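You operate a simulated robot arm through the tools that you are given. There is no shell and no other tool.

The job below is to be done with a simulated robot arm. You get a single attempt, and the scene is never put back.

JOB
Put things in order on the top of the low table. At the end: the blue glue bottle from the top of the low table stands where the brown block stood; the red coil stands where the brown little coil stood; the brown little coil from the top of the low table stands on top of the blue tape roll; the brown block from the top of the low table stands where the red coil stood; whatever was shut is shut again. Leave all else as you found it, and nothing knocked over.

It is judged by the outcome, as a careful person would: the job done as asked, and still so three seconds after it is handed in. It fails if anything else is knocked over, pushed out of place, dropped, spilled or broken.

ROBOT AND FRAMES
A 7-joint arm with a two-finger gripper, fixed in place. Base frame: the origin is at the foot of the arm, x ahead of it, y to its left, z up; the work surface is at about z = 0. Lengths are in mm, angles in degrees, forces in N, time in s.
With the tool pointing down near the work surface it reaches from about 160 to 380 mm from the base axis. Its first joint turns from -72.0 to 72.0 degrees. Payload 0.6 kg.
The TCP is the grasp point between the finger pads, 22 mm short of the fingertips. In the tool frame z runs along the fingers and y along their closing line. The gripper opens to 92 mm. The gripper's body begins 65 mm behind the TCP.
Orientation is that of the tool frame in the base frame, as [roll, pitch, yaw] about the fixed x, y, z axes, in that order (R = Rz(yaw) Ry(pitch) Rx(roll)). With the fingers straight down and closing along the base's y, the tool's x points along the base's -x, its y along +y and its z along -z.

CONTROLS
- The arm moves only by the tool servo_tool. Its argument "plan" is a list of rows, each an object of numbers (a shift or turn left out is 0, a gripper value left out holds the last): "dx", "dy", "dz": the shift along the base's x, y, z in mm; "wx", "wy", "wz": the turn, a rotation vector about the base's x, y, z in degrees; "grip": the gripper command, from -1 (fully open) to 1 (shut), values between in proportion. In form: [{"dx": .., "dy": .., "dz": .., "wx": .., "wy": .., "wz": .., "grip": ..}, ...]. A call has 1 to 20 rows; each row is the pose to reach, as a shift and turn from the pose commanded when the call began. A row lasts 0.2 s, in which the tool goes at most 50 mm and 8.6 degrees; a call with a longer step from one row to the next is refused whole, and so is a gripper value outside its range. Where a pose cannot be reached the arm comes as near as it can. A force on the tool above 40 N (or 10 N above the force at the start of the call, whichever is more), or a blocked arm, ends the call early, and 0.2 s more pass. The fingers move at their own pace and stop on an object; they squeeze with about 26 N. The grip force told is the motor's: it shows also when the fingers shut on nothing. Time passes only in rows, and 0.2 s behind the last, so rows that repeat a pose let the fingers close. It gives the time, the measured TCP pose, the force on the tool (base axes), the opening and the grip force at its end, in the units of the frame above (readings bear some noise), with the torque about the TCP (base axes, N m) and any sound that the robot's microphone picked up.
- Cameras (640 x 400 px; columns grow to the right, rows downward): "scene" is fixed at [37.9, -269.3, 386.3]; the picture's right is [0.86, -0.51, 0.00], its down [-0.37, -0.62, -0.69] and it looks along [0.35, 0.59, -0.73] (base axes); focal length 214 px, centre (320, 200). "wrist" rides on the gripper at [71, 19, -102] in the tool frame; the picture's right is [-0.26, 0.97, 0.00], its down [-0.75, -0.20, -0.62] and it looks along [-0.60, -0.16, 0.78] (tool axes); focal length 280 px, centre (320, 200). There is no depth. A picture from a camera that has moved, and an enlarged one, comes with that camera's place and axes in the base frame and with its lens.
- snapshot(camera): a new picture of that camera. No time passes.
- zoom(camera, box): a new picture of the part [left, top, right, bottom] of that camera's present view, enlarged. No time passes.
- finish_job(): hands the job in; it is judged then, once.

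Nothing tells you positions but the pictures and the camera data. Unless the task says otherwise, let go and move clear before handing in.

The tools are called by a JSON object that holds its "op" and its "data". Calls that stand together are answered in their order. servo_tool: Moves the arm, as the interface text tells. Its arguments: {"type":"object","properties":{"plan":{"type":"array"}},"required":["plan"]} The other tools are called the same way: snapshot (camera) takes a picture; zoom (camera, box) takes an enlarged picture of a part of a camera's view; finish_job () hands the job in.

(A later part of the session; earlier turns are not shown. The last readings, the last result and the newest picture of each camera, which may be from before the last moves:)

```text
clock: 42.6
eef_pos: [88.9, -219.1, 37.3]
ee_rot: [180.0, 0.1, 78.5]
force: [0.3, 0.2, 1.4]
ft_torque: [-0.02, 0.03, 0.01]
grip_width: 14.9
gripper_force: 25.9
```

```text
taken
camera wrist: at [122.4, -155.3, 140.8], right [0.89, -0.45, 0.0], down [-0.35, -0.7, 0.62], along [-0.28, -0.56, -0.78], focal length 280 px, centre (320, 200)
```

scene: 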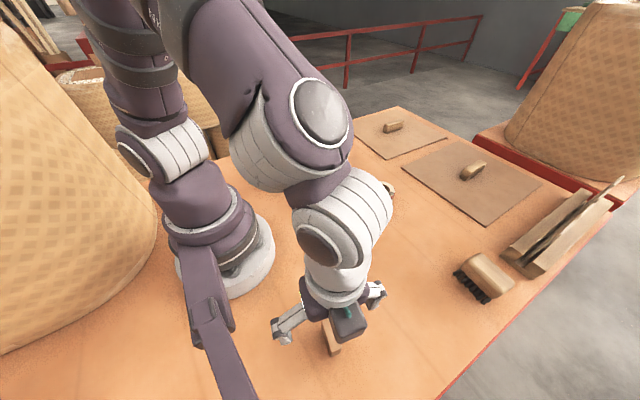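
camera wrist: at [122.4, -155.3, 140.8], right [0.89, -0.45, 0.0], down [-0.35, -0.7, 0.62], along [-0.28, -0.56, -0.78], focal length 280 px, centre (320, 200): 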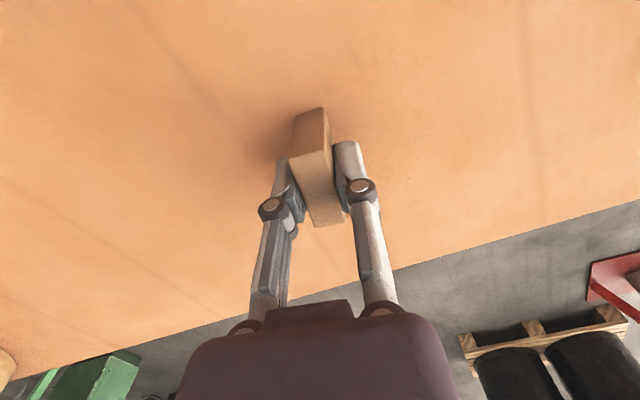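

The block is gripped cleanly at 14.9 mm, and its spot is about (90, -221). I'll carry it to the red coil's old spot at (253, -200), keeping its orientation.

{"op": "servo_tool", "data": {"plan": [{"dz": 5, "grip": 1}, {"dz": 20}, {"dz": 40}, {"dz": 60}, {"dz": 75}, {"dx": 12, "dy": 1.5, "dz": 80}, {"dx": 32, "dy": 4, "dz": 80}, {"dx": 52, "dy": 6.7, "dz": 80}, {"dx": 72, "dy": 9.3, "dz": 80}, {"dx": 92, "dy": 12, "dz": 80}, {"dx": 112, "dy": 14.4, "dz": 80}, {"dx": 132, "dy": 17, "dz": 80}, {"dx": 150, "dy": 19.3, "dz": 80}, {"dx": 162.7, "dy": 21, "dz": 80}, {"dx": 162.7, "dy": 21, "dz": 65}, {"dx": 162.7, "dy": 21, "dz": 45}, {"dx": 162.7, "dy": 21, "dz": 25}, {"dx": 162.7, "dy": 21, "dz": 12}, {"dx": 162.7, "dy": 21, "dz": 5}, {"dx": 162.7, "dy": 21, "dz": 5}]}}

{"op": "snapshot", "data": {"camera": "wrist"}}

{"op": "snapshot", "data": {"camera": "scene"}}

{"op": "zoom", "data": {"camera": "scene", "box": [346, 220, 474, 300]}}

```text
clock: 46.8
eef_pos: [252.0, -198.6, 44.3]
ee_rot: [-179.9, 0.0, 78.6]
force: [0.1, -0.2, -0.8]
ft_torque: [0.0, -0.01, 0.02]
grip_width: 14.8
gripper_force: 26.2
```

```text
taken
camera wrist: at [285.6, -134.2, 146.2], right [0.89, -0.45, 0.0], down [-0.35, -0.7, 0.62], along [-0.28, -0.56, -0.78], focal length 280 px, centre (320, 200)
```

wrist: 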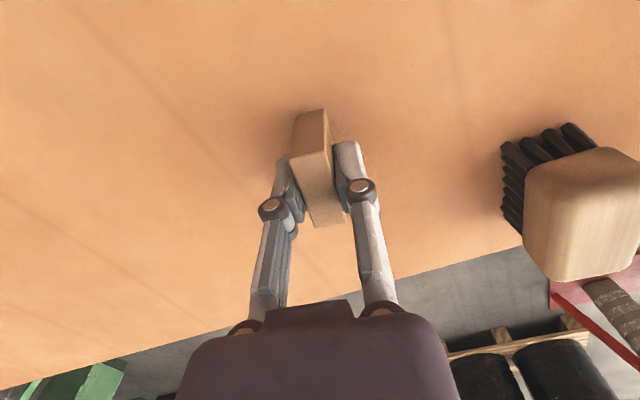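

```text
taken
```

scene: 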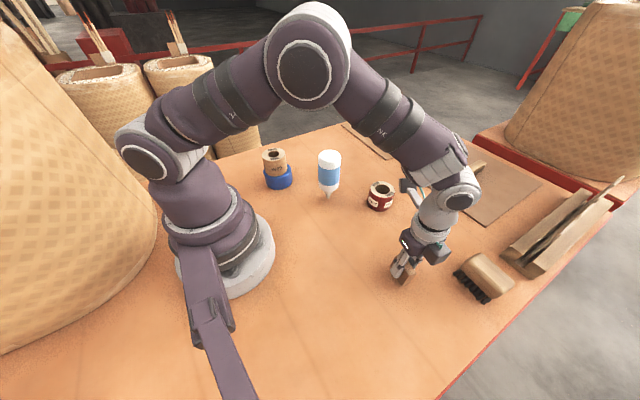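

```text
5.00 times, centred on (410, 260) of scene
camera zoom: at [37.9, -269.3, 386.3], right [0.86, -0.51, 0.0], down [-0.37, -0.62, -0.69], along [0.35, 0.59, -0.73], focal length 1072 px, centre (-130, -100)
```

zoom: 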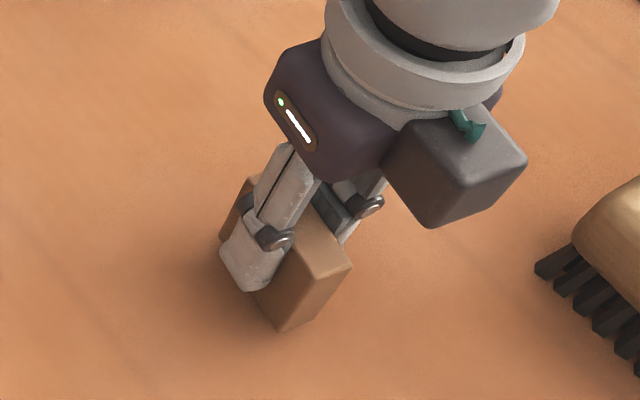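

The block is about 5 mm above the surface and over the right spot. I'll creep it down.

{"op": "servo_tool", "data": {"plan": [{"dz": -2, "grip": 1}, {"dz": -3.5}, {"dz": -4.5}, {"dz": -5}, {"dz": -5.5}, {"dz": -5.5}]}}

```text
clock: 48.2
eef_pos: [252.6, -201.0, 36.7]
ee_rot: [179.9, 0.1, 78.5]
force: [-0.8, 1.5, 25.7]
ft_torque: [0.12, 0.02, 0.06]
grip_width: 14.9
gripper_force: 26.5
```

There's firm contact at about 25 N. I'll back off 0.4 mm, release partly and rise.

{"op": "servo_tool", "data": {"plan": [{"dz": 0.4, "grip": 1}, {"dz": 0.4, "grip": 1}, {"dz": 0.4, "grip": 0.4}, {"dz": 0.4, "grip": 0.1}, {"dz": 0.4, "grip": 0}, {"dz": 0.4, "grip": 0}, {"dz": 6, "grip": 0}, {"dz": 20}, {"dz": 40}, {"dz": 65}, {"dz": 90}, {"dz": 115}, {"dz": 140}, {"dz": 160}, {"dz": 160}]}}

{"op": "snapshot", "data": {"camera": "scene"}}

{"op": "snapshot", "data": {"camera": "wrist"}}

```text
clock: 51.4
eef_pos: [252.1, -199.3, 198.4]
ee_rot: [179.9, 0.0, 78.5]
force: [-0.5, 0.4, 0.3]
ft_torque: [0.0, -0.01, -0.02]
grip_width: 46.0
gripper_force: 0.0
```

```text
taken
```

scene: 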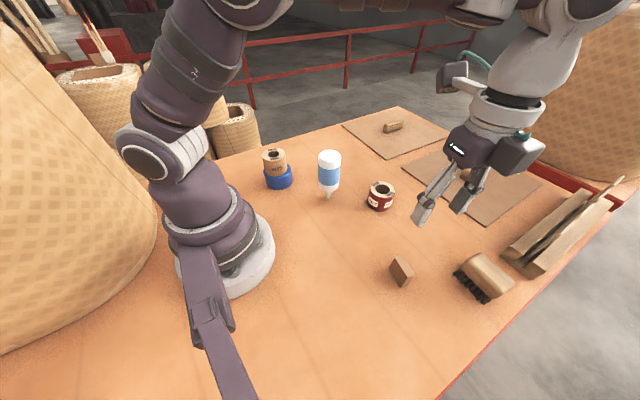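

```text
taken
camera wrist: at [285.8, -134.9, 300.8], right [0.89, -0.45, 0.0], down [-0.35, -0.7, 0.62], along [-0.28, -0.56, -0.78], focal length 280 px, centre (320, 200)
```

wrist: 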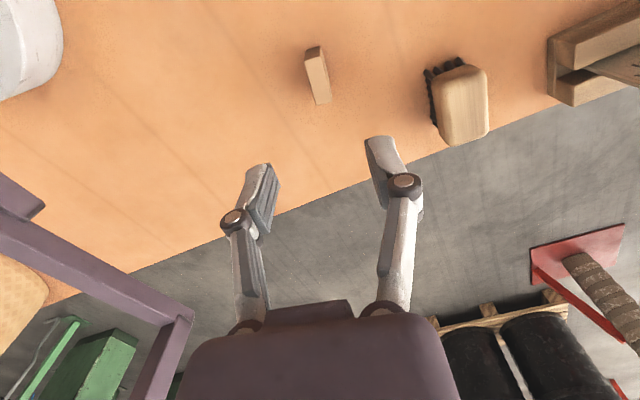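

The block stands at the red coil's old spot. Next I'll go high to the bottle near (245, 40), turning the hand back and staying about 75 mm above its top.

{"op": "servo_tool", "data": {"plan": [{"dx": 0, "dy": 8, "dz": 2, "wz": 5, "grip": -1}, {"dx": 0, "dy": 22, "dz": 4, "wz": 12}, {"dx": 0, "dy": 38, "dz": 6, "wz": 19}, {"dx": -1, "dy": 55, "dz": 8, "wz": 26}, {"dx": -1, "dy": 72, "dz": 8, "wz": 33}, {"dx": -2, "dy": 89, "dz": 8, "wz": 40}, {"dx": -2, "dy": 106, "dz": 8, "wz": 47}, {"dx": -3, "dy": 123, "dz": 8, "wz": 54}, {"dx": -4, "dy": 140, "dz": 8, "wz": 61}, {"dx": -5, "dy": 157, "dz": 8, "wz": 68}, {"dx": -6, "dy": 174, "dz": 8, "wz": 75}, {"dx": -7, "dy": 191, "dz": 8, "wz": 82}, {"dx": -8, "dy": 208, "dz": 8, "wz": 89}, {"dx": -8, "dy": 224, "dz": 8, "wz": 96}, {"dx": -8, "dy": 236, "dz": 8, "wz": 101.5}, {"dx": -8, "dy": 240, "dz": 8, "wz": 101.5}, {"dx": -8, "dy": 240, "dz": 8, "wz": 101.5}]}}

{"op": "snapshot", "data": {"camera": "wrist"}}

{"op": "zoom", "data": {"camera": "scene", "box": [290, 140, 386, 206]}}

{"op": "snapshot", "data": {"camera": "scene"}}

```text
clock: 55.0
eef_pos: [244.6, 41.2, 205.6]
ee_rot: [-180.0, -0.1, 180.0]
force: [0.8, 0.7, -0.8]
ft_torque: [0.0, 0.01, -0.05]
grip_width: 91.9
gripper_force: 0.1
```

```text
taken
camera wrist: at [173.6, 59.8, 308.3], right [0.26, 0.97, 0.0], down [0.75, -0.2, 0.62], along [0.6, -0.16, -0.78], focal length 280 px, centre (320, 200)
```

wrist: 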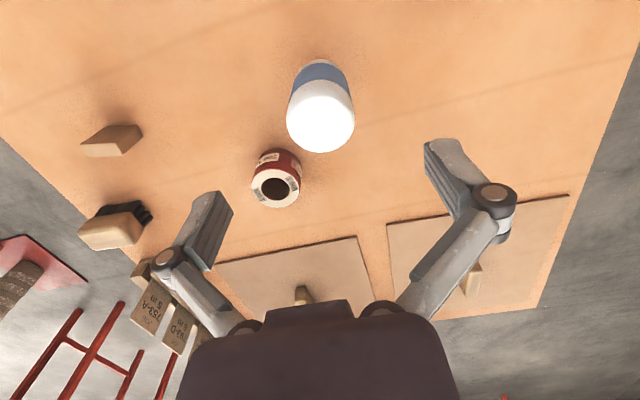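

```text
6.06 times, centred on (338, 173) of scene
camera zoom: at [37.9, -269.3, 386.3], right [0.86, -0.51, 0.0], down [-0.37, -0.62, -0.69], along [0.35, 0.59, -0.73], focal length 1300 px, centre (211, 364)
```

zoom: 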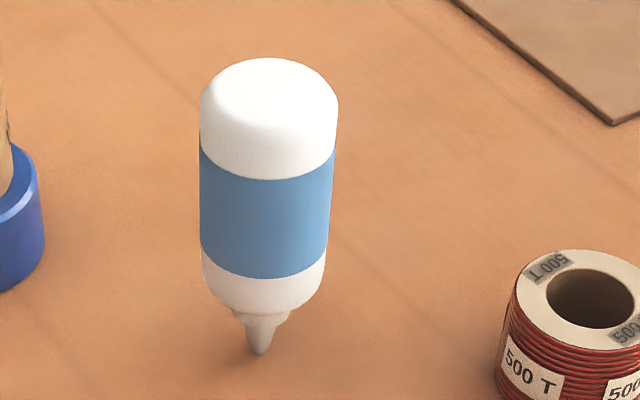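

```text
taken
```

scene: 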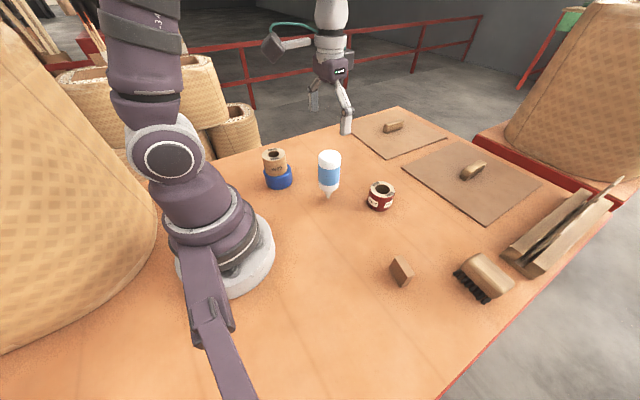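

The hand is above the bottle. I'll zoom in on it to centre well, since it balances on its nozzle and must not be nudged.

{"op": "zoom", "data": {"camera": "wrist", "box": [256, 55, 384, 155]}}

{"op": "zoom", "data": {"camera": "scene", "box": [312, 180, 344, 202]}}

```text
4.00 times, centred on (320, 105) of wrist
camera zoom: at [173.6, 59.8, 308.3], right [0.26, 0.97, 0.0], down [0.75, -0.2, 0.62], along [0.6, -0.16, -0.78], focal length 1122 px, centre (320, 580)
```

zoom: 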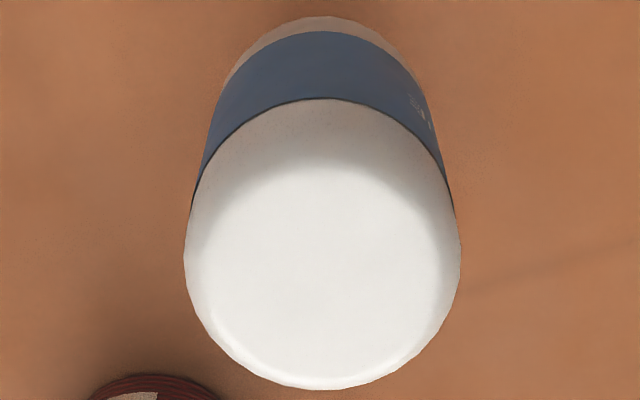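

```text
16.00 times, centred on (328, 191) of scene
camera zoom: at [37.9, -269.3, 386.3], right [0.86, -0.51, 0.0], down [-0.37, -0.62, -0.69], along [0.35, 0.59, -0.73], focal length 3432 px, centre (192, 344)
```

zoom: 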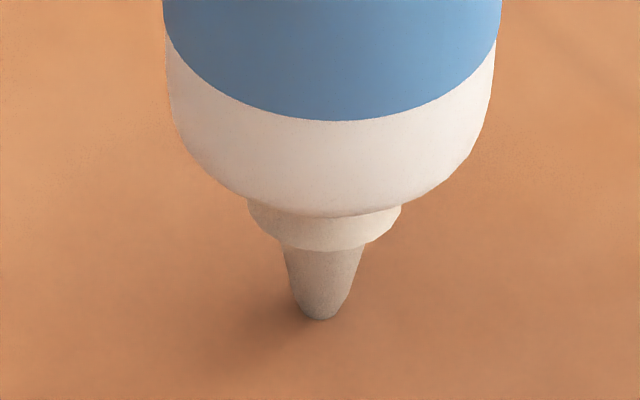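

The bottle is about 48 mm wide and 130 mm tall, with its axis near (246.5, 40.4). I'll come down straddling it with about 22 mm clearance on each side, then check.

{"op": "servo_tool", "data": {"plan": [{"dx": 1, "dy": -0.4, "dz": -10, "grip": -1}, {"dx": 2, "dy": -0.4, "dz": -25}, {"dx": 2, "dy": -0.4, "dz": -40}, {"dx": 2, "dy": -0.4, "dz": -55}, {"dx": 2, "dy": -0.4, "dz": -70}, {"dx": 2, "dy": -0.4, "dz": -82}, {"dx": 2, "dy": -0.4, "dz": -90}, {"dx": 2, "dy": -0.4, "dz": -90}]}}

{"op": "snapshot", "data": {"camera": "wrist"}}

{"op": "zoom", "data": {"camera": "scene", "box": [274, 110, 386, 210]}}

```text
clock: 56.8
eef_pos: [247.2, 38.7, 116.6]
ee_rot: [-180.0, 0.0, 180.0]
force: [0.6, -0.6, -0.1]
ft_torque: [0.0, -0.01, -0.03]
grip_width: 92.0
gripper_force: 0.0
```

```text
taken
camera wrist: at [175.9, 58.2, 218.6], right [0.26, 0.97, 0.0], down [0.75, -0.2, 0.62], along [0.6, -0.16, -0.78], focal length 280 px, centre (320, 200)
```

wrist: 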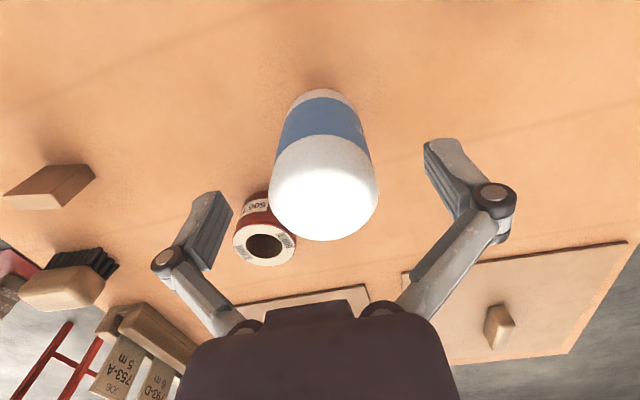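

```text
4.00 times, centred on (330, 160) of scene
camera zoom: at [37.9, -269.3, 386.3], right [0.86, -0.51, 0.0], down [-0.37, -0.62, -0.69], along [0.35, 0.59, -0.73], focal length 858 px, centre (280, 360)
```

zoom: 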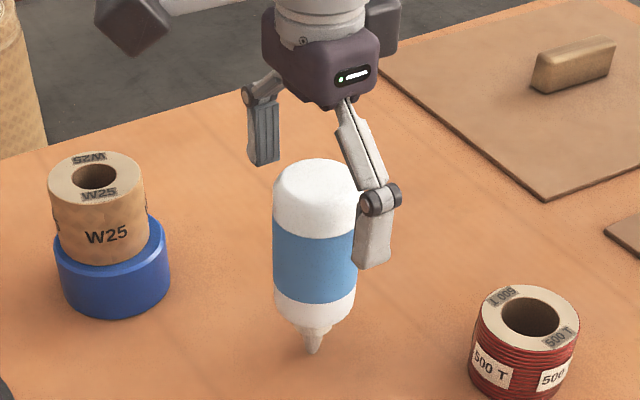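

{"op": "zoom", "data": {"camera": "wrist", "box": [240, 150, 400, 250]}}

```text
4.00 times, centred on (320, 200) of wrist
camera zoom: at [175.9, 58.2, 218.6], right [0.26, 0.97, 0.0], down [0.75, -0.2, 0.62], along [0.6, -0.16, -0.78], focal length 1122 px, centre (320, 200)
```

zoom: 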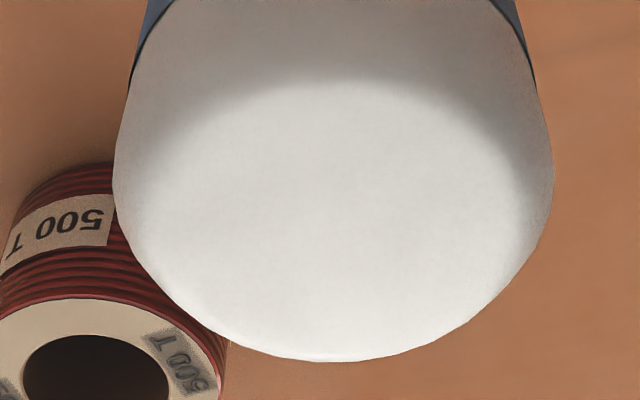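

The bottle sits about 1.2 mm toward +y of the tool centre. I'll correct for that and go down to grasp height, about z = 83.

{"op": "servo_tool", "data": {"plan": [{"dx": 1, "dy": 1.2, "grip": -1}, {"dx": 1, "dy": 1.2, "dz": -8}, {"dx": 1, "dy": 1.2, "dz": -16}, {"dx": 1, "dy": 1.2, "dz": -24}, {"dx": 1, "dy": 1.2, "dz": -30}, {"dx": 1, "dy": 1.2, "dz": -33}, {"dx": 1, "dy": 1.2, "dz": -33}]}}

{"op": "snapshot", "data": {"camera": "wrist"}}

{"op": "zoom", "data": {"camera": "wrist", "box": [240, 180, 400, 280]}}

{"op": "zoom", "data": {"camera": "scene", "box": [290, 130, 370, 210]}}

```text
clock: 58.4
eef_pos: [247.8, 40.3, 82.2]
ee_rot: [180.0, -0.1, 180.0]
force: [-0.4, 0.0, 0.6]
ft_torque: [0.04, 0.01, 0.01]
grip_width: 92.0
gripper_force: 0.0
```

```text
taken
camera wrist: at [176.7, 59.7, 185.2], right [0.26, 0.97, 0.0], down [0.75, -0.2, 0.63], along [0.6, -0.16, -0.78], focal length 280 px, centre (320, 200)
```

wrist: 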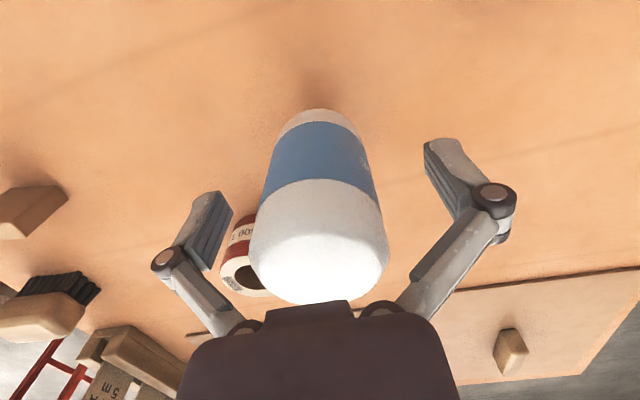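

```text
4.00 times, centred on (320, 230) of wrist
camera zoom: at [176.7, 59.7, 185.2], right [0.26, 0.97, 0.0], down [0.75, -0.2, 0.63], along [0.6, -0.16, -0.78], focal length 1122 px, centre (320, 80)
```

zoom: 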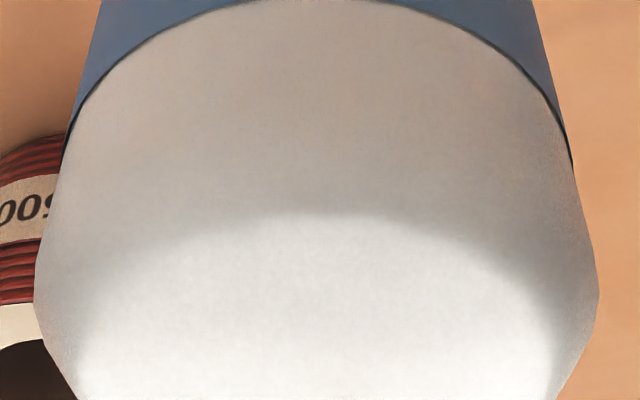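

```text
5.00 times, centred on (330, 170) of scene
camera zoom: at [37.9, -269.3, 386.3], right [0.86, -0.51, 0.0], down [-0.37, -0.62, -0.69], along [0.35, 0.59, -0.73], focal length 1072 px, centre (270, 350)
```

zoom: 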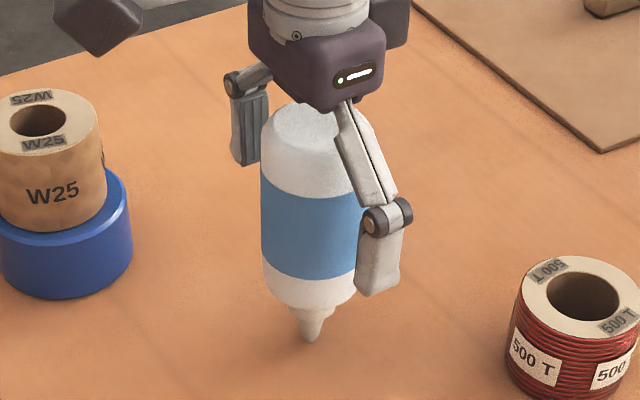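

The bottle is centred within 0.3 mm. I'll close slowly so it isn't bumped.

{"op": "servo_tool", "data": {"plan": [{"dy": -0.2, "grip": -0.7}, {"dy": -0.2, "grip": -0.4}, {"dy": -0.2, "grip": -0.2}, {"dy": -0.2, "grip": -0.12}, {"dy": -0.2, "grip": -0.09}, {"dy": -0.2, "grip": -0.06}, {"dy": -0.2, "grip": -0.03}, {"dy": -0.2, "grip": 0.0}, {"dy": -0.2, "grip": 0.05}, {"dy": -0.2, "grip": 0.2}, {"dy": -0.2, "grip": 0.5}, {"dy": -0.2, "grip": 1}, {"dy": -0.2, "grip": 1}, {"dy": -0.2, "grip": 1}]}}

{"op": "snapshot", "data": {"camera": "wrist"}}

{"op": "zoom", "data": {"camera": "scene", "box": [290, 130, 370, 210]}}

```text
clock: 61.4
eef_pos: [246.6, 40.9, 82.3]
ee_rot: [179.9, 0.1, 179.9]
force: [-0.6, 1.3, 32.4]
ft_torque: [0.02, 0.0, 0.0]
grip_width: 57.4
gripper_force: 26.5
```

```text
taken
camera wrist: at [176.5, 59.9, 185.0], right [0.26, 0.97, 0.0], down [0.75, -0.2, 0.63], along [0.6, -0.16, -0.78], focal length 280 px, centre (320, 200)
```

wrist: 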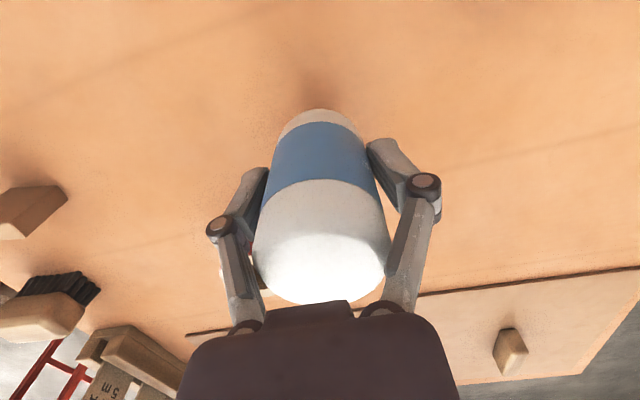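

```text
5.00 times, centred on (330, 170) of scene
camera zoom: at [37.8, -269.3, 386.3], right [0.86, -0.51, 0.0], down [-0.37, -0.62, -0.69], along [0.35, 0.59, -0.73], focal length 1072 px, centre (270, 350)
```

zoom: 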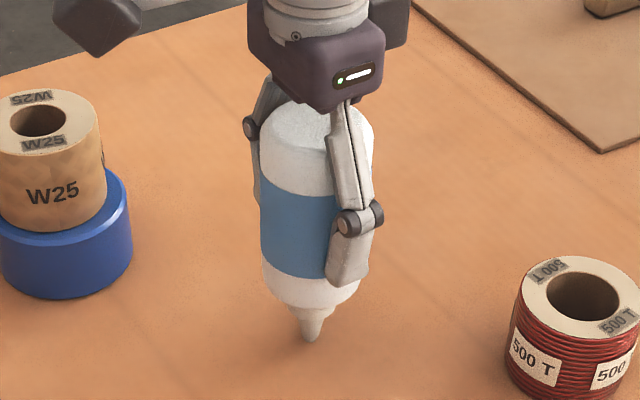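

The grip stopped at 57 mm with 32 N of upward force, so the upper finger links are pressing on the bottle's shoulder because I'm too low. I'll ease open a little, keeping the fingers as a cage, and look.

{"op": "servo_tool", "data": {"plan": [{"grip": 0}, {"grip": -0.15}, {"grip": -0.22}, {"grip": -0.25}, {"grip": -0.28}, {"grip": -0.31}, {"grip": -0.34}, {"grip": -0.37}, {"grip": -0.4}, {"grip": -0.4}]}}

{"op": "snapshot", "data": {"camera": "wrist"}}

{"op": "zoom", "data": {"camera": "wrist", "box": [240, 180, 400, 280]}}

{"op": "zoom", "data": {"camera": "scene", "box": [290, 130, 370, 210]}}

```text
clock: 63.6
eef_pos: [247.6, 40.3, 81.7]
ee_rot: [-179.9, -0.1, -179.9]
force: [0.4, 0.3, 0.4]
ft_torque: [-0.01, 0.01, 0.0]
grip_width: 64.3
gripper_force: 0.1
```

```text
taken
camera wrist: at [176.4, 59.9, 184.8], right [0.26, 0.97, 0.0], down [0.75, -0.2, 0.62], along [0.6, -0.16, -0.78], focal length 280 px, centre (320, 200)
```

wrist: 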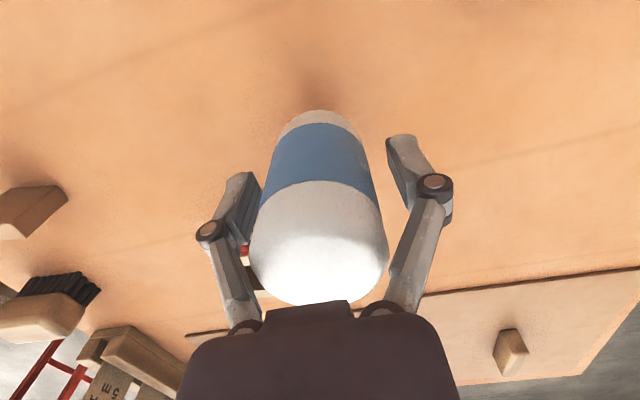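

```text
4.00 times, centred on (320, 230) of wrist
camera zoom: at [176.4, 59.9, 184.8], right [0.26, 0.97, 0.0], down [0.75, -0.2, 0.62], along [0.6, -0.16, -0.78], focal length 1122 px, centre (320, 80)
```

zoom: 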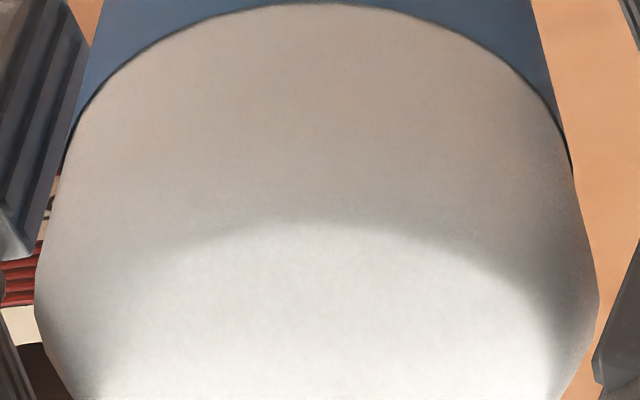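

```text
5.00 times, centred on (330, 170) of scene
camera zoom: at [37.9, -269.3, 386.3], right [0.86, -0.51, 0.0], down [-0.37, -0.62, -0.69], along [0.35, 0.59, -0.73], focal length 1072 px, centre (270, 350)
```

zoom: 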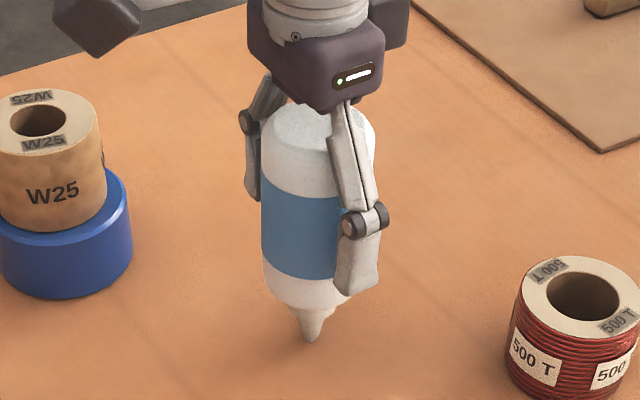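

The bottle still stands, upright and centred. I'll open wider and rise 26 mm so only the pads can touch it, then look again.

{"op": "servo_tool", "data": {"plan": [{"grip": -0.5}, {"grip": -0.65}, {"grip": -0.8}, {"grip": -0.8, "dz": 4}, {"grip": -0.8, "dz": 10}, {"grip": -0.8, "dz": 17}, {"grip": -0.8, "dz": 23}, {"grip": -0.8, "dz": 26}, {"grip": -0.8, "dz": 26}]}}

{"op": "snapshot", "data": {"camera": "wrist"}}

{"op": "zoom", "data": {"camera": "wrist", "box": [240, 150, 400, 250]}}

{"op": "zoom", "data": {"camera": "scene", "box": [290, 130, 370, 210]}}

```text
clock: 65.6
eef_pos: [247.9, 40.0, 108.5]
ee_rot: [-180.0, 0.0, -179.9]
force: [0.7, 0.3, -0.4]
ft_torque: [-0.02, -0.02, -0.02]
grip_width: 82.6
gripper_force: 0.2
```

```text
taken
camera wrist: at [176.6, 59.4, 211.3], right [0.26, 0.97, 0.0], down [0.75, -0.2, 0.63], along [0.6, -0.16, -0.78], focal length 280 px, centre (320, 200)
```

wrist: 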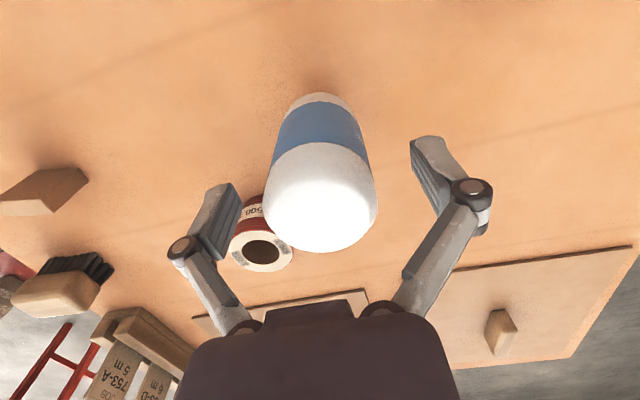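

```text
4.00 times, centred on (320, 200) of wrist
camera zoom: at [176.6, 59.4, 211.3], right [0.26, 0.97, 0.0], down [0.75, -0.2, 0.63], along [0.6, -0.16, -0.78], focal length 1122 px, centre (320, 200)
```

zoom: 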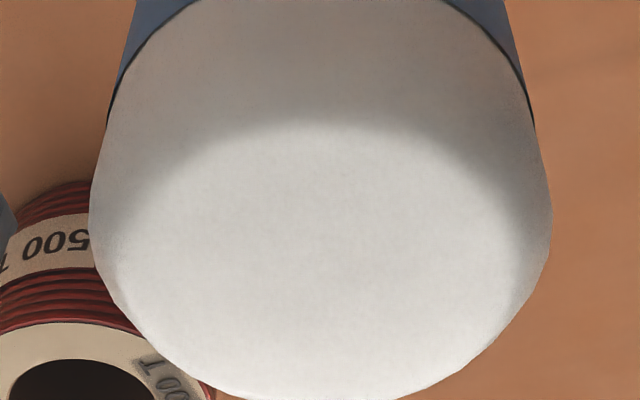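

```text
5.00 times, centred on (330, 170) of scene
camera zoom: at [37.9, -269.3, 386.3], right [0.86, -0.51, 0.0], down [-0.37, -0.62, -0.69], along [0.35, 0.59, -0.73], focal length 1072 px, centre (270, 350)
```

zoom: 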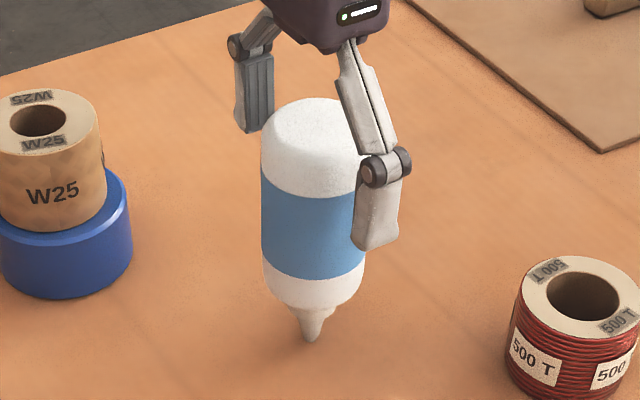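

The bottle is centred with only the pads beside it. I'll close slowly.

{"op": "servo_tool", "data": {"plan": [{"grip": -0.5}, {"grip": -0.3}, {"grip": -0.2}, {"grip": -0.14}, {"grip": -0.11}, {"grip": -0.08}, {"grip": -0.05}, {"grip": -0.02}, {"grip": 0.01}, {"grip": 0.05}, {"grip": 0.2}, {"grip": 0.5}, {"grip": 1}, {"grip": 1}, {"grip": 1}]}}

{"op": "snapshot", "data": {"camera": "wrist"}}

{"op": "zoom", "data": {"camera": "scene", "box": [290, 130, 370, 210]}}

```text
clock: 68.8
eef_pos: [247.3, 40.4, 108.5]
ee_rot: [180.0, 0.0, 179.9]
force: [-0.6, -0.7, 8.0]
ft_torque: [-0.01, 0.05, 0.0]
grip_width: 47.2
gripper_force: 26.4
```

```text
taken
camera wrist: at [176.6, 59.4, 211.2], right [0.26, 0.96, 0.0], down [0.75, -0.2, 0.63], along [0.6, -0.16, -0.78], focal length 280 px, centre (320, 200)
```

wrist: 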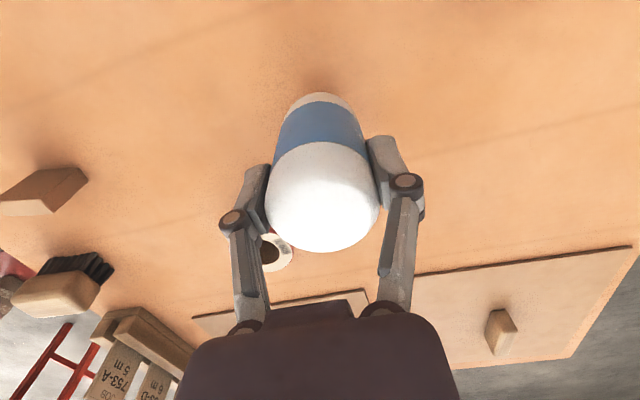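

```text
5.00 times, centred on (330, 170) of scene
camera zoom: at [37.9, -269.3, 386.3], right [0.86, -0.51, 0.0], down [-0.37, -0.62, -0.69], along [0.35, 0.59, -0.73], focal length 1072 px, centre (270, 350)
```

zoom: 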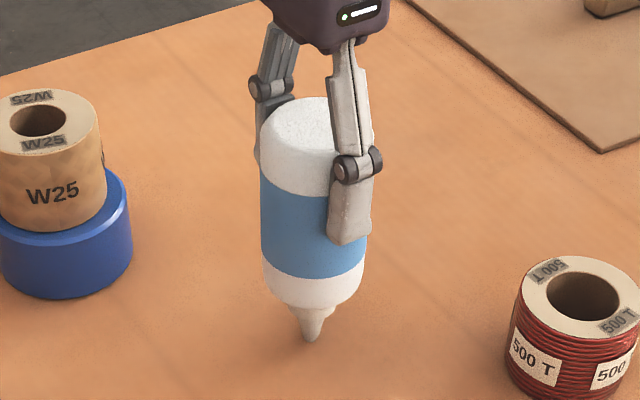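

The bottle is gripped at 47.2 mm with light contact. I'll lift it gently, then carry it in an arc to the block's old spot, turning the hand back to its earlier angle.

{"op": "servo_tool", "data": {"plan": [{"dz": 2, "grip": 1}, {"dz": 8}, {"dz": 18}, {"dz": 30}, {"dz": 45}, {"dz": 60}, {"dz": 72}, {"dz": 80}, {"dz": 80}]}}

{"op": "servo_tool", "data": {"plan": [{"dx": 0, "dy": -6, "wz": -2, "grip": 1}, {"dx": 0, "dy": -20, "wz": -7}, {"dx": -1, "dy": -38, "wz": -13}, {"dx": -1, "dy": -56, "wz": -19}, {"dx": -2, "dy": -74, "wz": -25}, {"dx": -3, "dy": -92, "wz": -31}, {"dx": -8, "dy": -110, "wz": -37}, {"dx": -16, "dy": -127, "wz": -43}, {"dx": -24, "dy": -143, "wz": -49}, {"dx": -32, "dy": -159, "wz": -55}, {"dx": -40, "dy": -175, "wz": -61}, {"dx": -49, "dy": -190, "wz": -67}, {"dx": -63, "dy": -202, "wz": -73}, {"dx": -78, "dy": -213, "wz": -79}, {"dx": -94, "dy": -223, "wz": -85}, {"dx": -110, "dy": -233, "wz": -90}, {"dx": -126, "dy": -243, "wz": -94}, {"dx": -141, "dy": -252, "wz": -98}, {"dx": -152, "dy": -258.5, "wz": -100.5}, {"dx": -157.7, "dy": -261.6, "wz": -101.5}]}}

{"op": "snapshot", "data": {"camera": "wrist"}}

{"op": "snapshot", "data": {"camera": "scene"}}

```text
clock: 70.8
eef_pos: [246.4, 42.0, 189.0]
ee_rot: [180.0, 0.0, -180.0]
force: [0.3, 0.0, -0.7]
ft_torque: [0.02, 0.01, 0.0]
grip_width: 46.9
gripper_force: 26.4
```

```text
clock: 75.0
eef_pos: [89.2, -220.5, 188.1]
ee_rot: [-180.0, 0.0, 78.5]
force: [0.9, 1.7, -0.2]
ft_torque: [0.02, 0.04, 0.01]
grip_width: 47.0
gripper_force: 26.2
```

```text
taken
camera wrist: at [122.1, -155.4, 291.3], right [0.89, -0.45, 0.0], down [-0.35, -0.7, 0.62], along [-0.28, -0.56, -0.78], focal length 280 px, centre (320, 200)
```

wrist: 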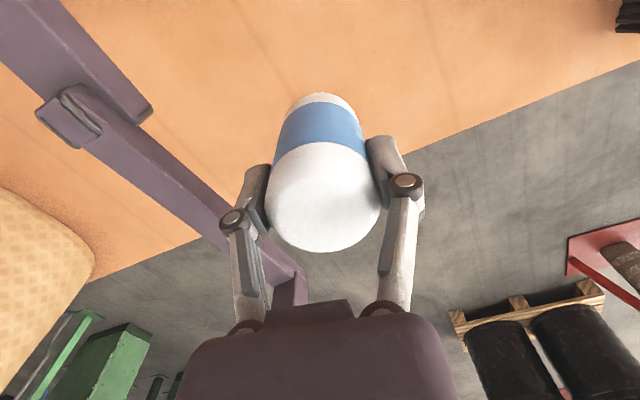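

```text
taken
```

scene: 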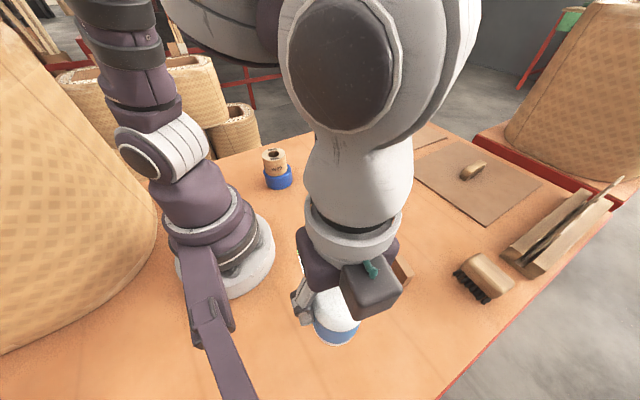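

The bottle is over the block's old spot and the hand is vertical. I'll lower it to just above contact height.

{"op": "servo_tool", "data": {"plan": [{"dz": -5, "grip": 1}, {"dz": -15}, {"dz": -30}, {"dz": -45}, {"dz": -58}, {"dz": -67}, {"dz": -73}, {"dz": -76}, {"dz": -76}, {"dz": -76}]}}

{"op": "snapshot", "data": {"camera": "wrist"}}

{"op": "snapshot", "data": {"camera": "scene"}}

```text
clock: 77.2
eef_pos: [89.8, -221.9, 111.9]
ee_rot: [-180.0, -0.1, 78.5]
force: [0.0, 0.1, -0.8]
ft_torque: [-0.01, 0.01, -0.02]
grip_width: 47.0
gripper_force: 25.6
```

```text
taken
camera wrist: at [122.6, -155.5, 214.7], right [0.89, -0.45, 0.0], down [-0.35, -0.7, 0.62], along [-0.28, -0.56, -0.78], focal length 280 px, centre (320, 200)
```

wrist: 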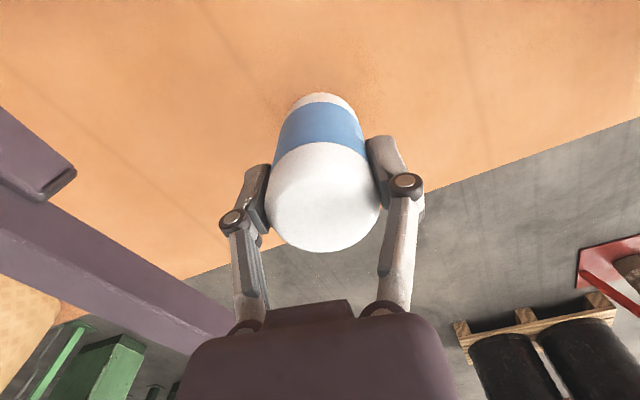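

```text
taken
```

scene: 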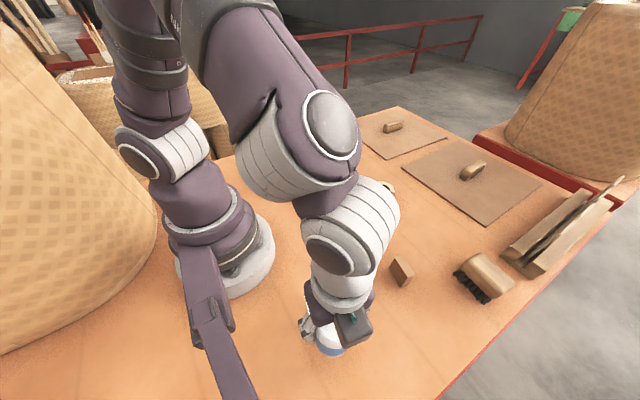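

Everything looks vertical, with about 4 mm left. I'll creep down in small steps and read the force.

{"op": "servo_tool", "data": {"plan": [{"dz": -1, "grip": 1}, {"dz": -2}, {"dz": -2.8}, {"dz": -3.2}, {"dz": -3.2}]}}

```text
clock: 78.4
eef_pos: [89.8, -221.0, 109.7]
ee_rot: [-180.0, 0.0, 78.5]
force: [0.1, -0.7, -1.5]
ft_torque: [0.01, -0.01, 0.02]
grip_width: 46.8
gripper_force: 25.8
```

{"op": "servo_tool", "data": {"plan": [{"dz": -0.3, "grip": 1}, {"dz": -0.5}, {"dz": -0.5}]}}

```text
clock: 79.2
eef_pos: [89.5, -221.3, 108.4]
ee_rot: [180.0, 0.0, 78.4]
force: [-0.1, 0.7, -0.8]
ft_torque: [0.02, 0.03, -0.02]
grip_width: 46.8
gripper_force: 26.1
```

Still no contact. I'll go down in half-millimetre steps.

{"op": "servo_tool", "data": {"plan": [{"dz": -0.3, "grip": 1}, {"dz": -0.5}, {"dz": -0.5}]}}

```text
clock: 80.0
eef_pos: [90.3, -222.2, 107.2]
ee_rot: [180.0, 0.1, 78.5]
force: [0.8, -1.2, 17.2]
ft_torque: [-0.11, 0.04, -0.01]
grip_width: 46.8
gripper_force: 25.7
```

Contact came at 17 N. I'll back off a fraction so the bottle only rests lightly.

{"op": "servo_tool", "data": {"plan": [{"dz": 0.25, "grip": 1}, {"dz": 0.25, "grip": 1}, {"dz": 0.25, "grip": 1}]}}

{"op": "zoom", "data": {"camera": "wrist", "box": [240, 80, 400, 260]}}

{"op": "zoom", "data": {"camera": "scene", "box": [290, 290, 386, 366]}}

```text
clock: 80.8
eef_pos: [89.3, -220.8, 108.5]
ee_rot: [-180.0, 0.1, 78.5]
force: [-0.5, -2.8, 14.3]
ft_torque: [-0.43, 0.09, -0.01]
grip_width: 46.9
gripper_force: 25.8
```

```text
2.22 times, centred on (320, 170) of wrist
camera zoom: at [122.4, -155.7, 210.2], right [0.89, -0.45, 0.0], down [-0.35, -0.7, 0.63], along [-0.28, -0.56, -0.78], focal length 623 px, centre (320, 267)
```

zoom: 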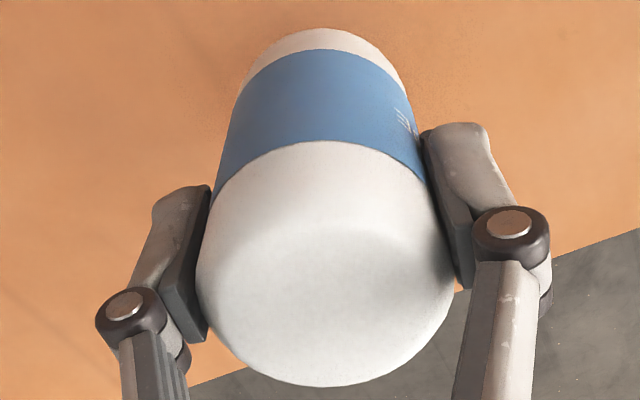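

```text
5.26 times, centred on (338, 328) of scene
camera zoom: at [37.9, -269.2, 386.4], right [0.86, -0.51, 0.0], down [-0.37, -0.62, -0.69], along [0.35, 0.59, -0.73], focal length 1129 px, centre (225, -474)
```

zoom: 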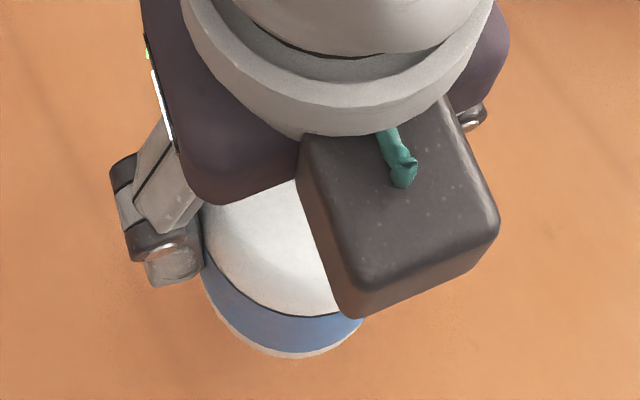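

The bottle's outline matches how it looked at pick-up, so it's upright. There's a small sideways load at contact, so I'll ease up another 0.2 mm and read again.

{"op": "servo_tool", "data": {"plan": [{"dz": 0.2, "grip": 1}, {"dz": 0.2, "grip": 1}, {"dz": 0.2, "grip": 1}, {"dz": 0.2, "grip": 1}]}}

```text
clock: 81.8
eef_pos: [89.3, -219.7, 107.8]
ee_rot: [-180.0, 0.0, 78.5]
force: [0.2, -0.4, -1.7]
ft_torque: [-0.02, -0.03, -0.01]
grip_width: 46.4
gripper_force: 26.4
```

{"op": "snapshot", "data": {"camera": "wrist"}}

{"op": "zoom", "data": {"camera": "wrist", "box": [240, 80, 400, 180]}}

{"op": "zoom", "data": {"camera": "wrist", "box": [240, 170, 400, 270]}}

```text
taken
camera wrist: at [122.7, -155.3, 210.5], right [0.89, -0.45, 0.0], down [-0.35, -0.7, 0.62], along [-0.28, -0.56, -0.78], focal length 280 px, centre (320, 200)
```

wrist: 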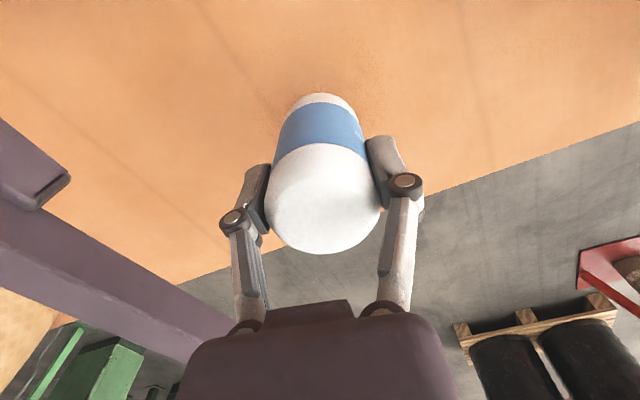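

```text
4.00 times, centred on (320, 130) of wrist
camera zoom: at [122.7, -155.3, 210.5], right [0.89, -0.45, 0.0], down [-0.35, -0.7, 0.62], along [-0.28, -0.56, -0.78], focal length 1122 px, centre (320, 480)
```

zoom: 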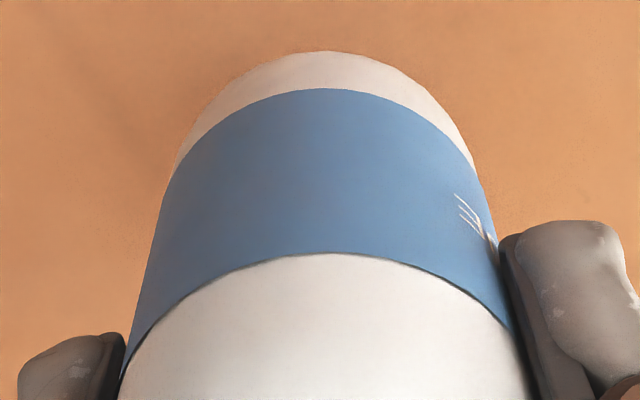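

```text
4.00 times, centred on (320, 220) of wrist
camera zoom: at [122.7, -155.3, 210.5], right [0.89, -0.45, 0.0], down [-0.35, -0.7, 0.62], along [-0.28, -0.56, -0.78], focal length 1122 px, centre (320, 120)
```

zoom: 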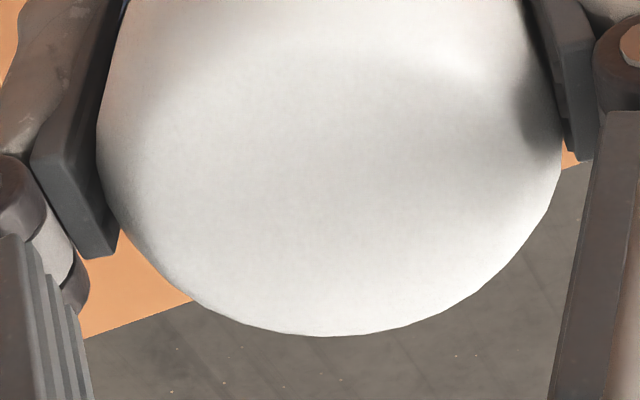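

The bottle is upright to within about half a degree. I'll lower by 0.15 mm for the same light contact as at pick-up.

{"op": "servo_tool", "data": {"plan": [{"dz": -0.1, "grip": 1}, {"dz": -0.15, "grip": 1}, {"dz": -0.15, "grip": 1}]}}

```text
clock: 82.6
eef_pos: [89.2, -221.2, 109.3]
ee_rot: [-180.0, 0.0, 78.6]
force: [0.2, 0.0, -1.1]
ft_torque: [0.01, -0.01, -0.02]
grip_width: 46.7
gripper_force: 26.5
```

{"op": "servo_tool", "data": {"plan": [{"dz": -0.1, "grip": 1}, {"dz": -0.2, "grip": 1}, {"dz": -0.2, "grip": 1}]}}

```text
clock: 83.4
eef_pos: [89.3, -219.9, 107.3]
ee_rot: [-179.9, 0.1, 78.5]
force: [-0.1, 0.0, -1.6]
ft_torque: [0.02, -0.03, -0.04]
grip_width: 46.8
gripper_force: 25.8
```

{"op": "servo_tool", "data": {"plan": [{"dz": -0.1, "grip": 1}, {"dz": -0.2, "grip": 1}, {"dz": -0.2, "grip": 1}]}}

```text
clock: 84.2
eef_pos: [88.6, -220.6, 107.8]
ee_rot: [-179.9, 0.0, 78.6]
force: [0.1, -0.3, -2.4]
ft_torque: [0.0, 0.01, -0.01]
grip_width: 46.6
gripper_force: 25.8
```

{"op": "servo_tool", "data": {"plan": [{"dz": -0.15, "grip": 1}, {"dz": -0.3, "grip": 1}, {"dz": -0.3, "grip": 1}]}}

```text
clock: 85.0
eef_pos: [88.4, -220.8, 107.0]
ee_rot: [-180.0, -0.1, 78.4]
force: [-0.7, 0.3, -1.7]
ft_torque: [0.01, 0.01, 0.01]
grip_width: 46.3
gripper_force: 25.8
```

{"op": "zoom", "data": {"camera": "wrist", "box": [240, 80, 400, 180]}}

{"op": "zoom", "data": {"camera": "wrist", "box": [240, 170, 400, 270]}}

{"op": "zoom", "data": {"camera": "scene", "box": [290, 300, 370, 370]}}

```text
4.00 times, centred on (320, 130) of wrist
camera zoom: at [122.1, -155.7, 210.6], right [0.89, -0.45, 0.0], down [-0.35, -0.7, 0.62], along [-0.28, -0.56, -0.78], focal length 1122 px, centre (320, 480)
```

zoom: 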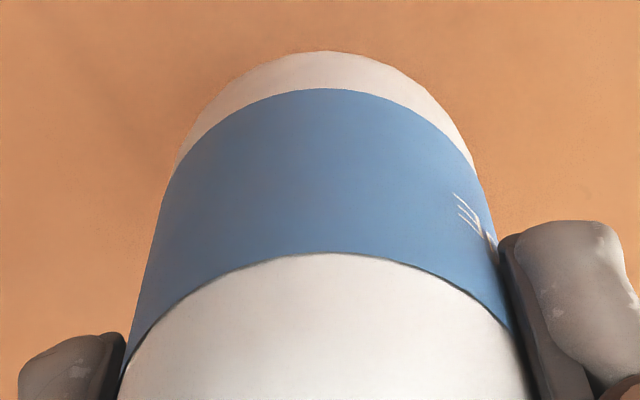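

```text
4.00 times, centred on (320, 220) of wrist
camera zoom: at [122.1, -155.7, 210.6], right [0.89, -0.45, 0.0], down [-0.35, -0.7, 0.62], along [-0.28, -0.56, -0.78], focal length 1122 px, centre (320, 120)
```

zoom: 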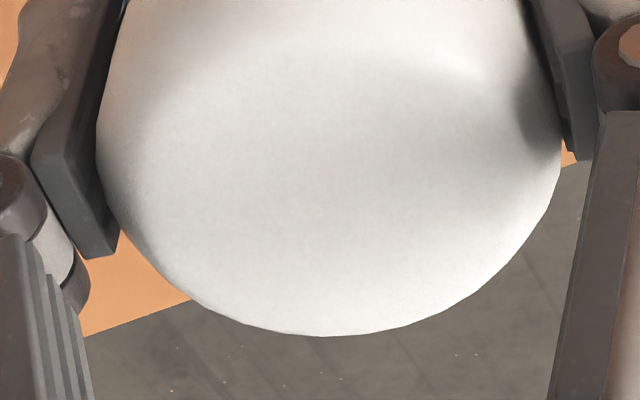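

```text
5.71 times, centred on (330, 335) of scene
camera zoom: at [37.9, -269.3, 386.3], right [0.86, -0.51, 0.0], down [-0.37, -0.62, -0.69], along [0.35, 0.59, -0.73], focal length 1226 px, centre (263, -571)
```

zoom: 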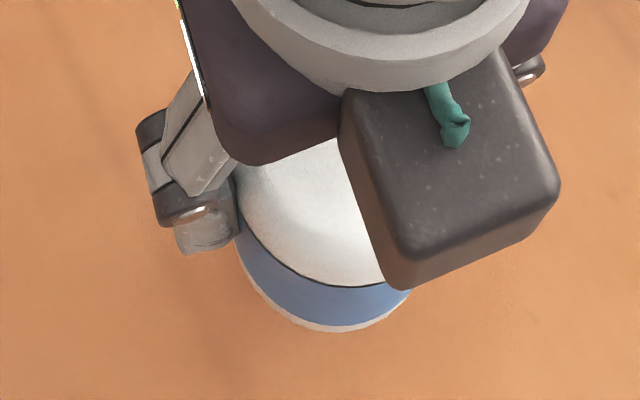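

The bottle is still upright but has slid up slightly in the grip. I'll keep lowering gently until it touches.

{"op": "servo_tool", "data": {"plan": [{"dz": -0.15, "grip": 1}, {"dz": -0.3, "grip": 1}, {"dz": -0.3, "grip": 1}]}}

```text
clock: 85.8
eef_pos: [89.8, -221.6, 108.2]
ee_rot: [179.9, 0.0, 78.4]
force: [0.3, 0.4, -0.5]
ft_torque: [0.0, -0.03, -0.01]
grip_width: 46.7
gripper_force: 26.3
```

{"op": "servo_tool", "data": {"plan": [{"dz": -0.15, "grip": 1}, {"dz": -0.25, "grip": 1}, {"dz": -0.25, "grip": 1}]}}

```text
clock: 86.6
eef_pos: [89.5, -220.4, 108.5]
ee_rot: [179.9, 0.0, 78.5]
force: [-0.1, 0.5, -1.1]
ft_torque: [0.02, 0.0, 0.0]
grip_width: 46.6
gripper_force: 26.2
```

Tiny steps may not be registering. I'll make one slightly larger 1 mm step with the force stop guarding it.

{"op": "servo_tool", "data": {"plan": [{"dz": -0.3, "grip": 1}, {"dz": -0.6, "grip": 1}, {"dz": -0.8, "grip": 1}, {"dz": -0.8, "grip": 1}]}}

{"op": "zoom", "data": {"camera": "wrist", "box": [240, 80, 400, 180]}}

```text
clock: 87.6
eef_pos: [90.3, -221.3, 106.3]
ee_rot: [179.9, 0.1, 78.5]
force: [-0.1, -0.2, 19.2]
ft_torque: [-0.12, 0.03, 0.0]
grip_width: 46.7
gripper_force: 26.2
```

```text
4.00 times, centred on (320, 130) of wrist
camera zoom: at [122.7, -155.9, 209.2], right [0.89, -0.45, 0.0], down [-0.35, -0.7, 0.63], along [-0.28, -0.56, -0.78], focal length 1122 px, centre (320, 480)
```

zoom: 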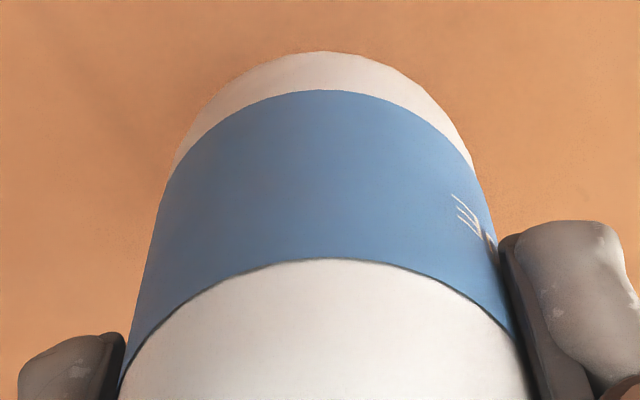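

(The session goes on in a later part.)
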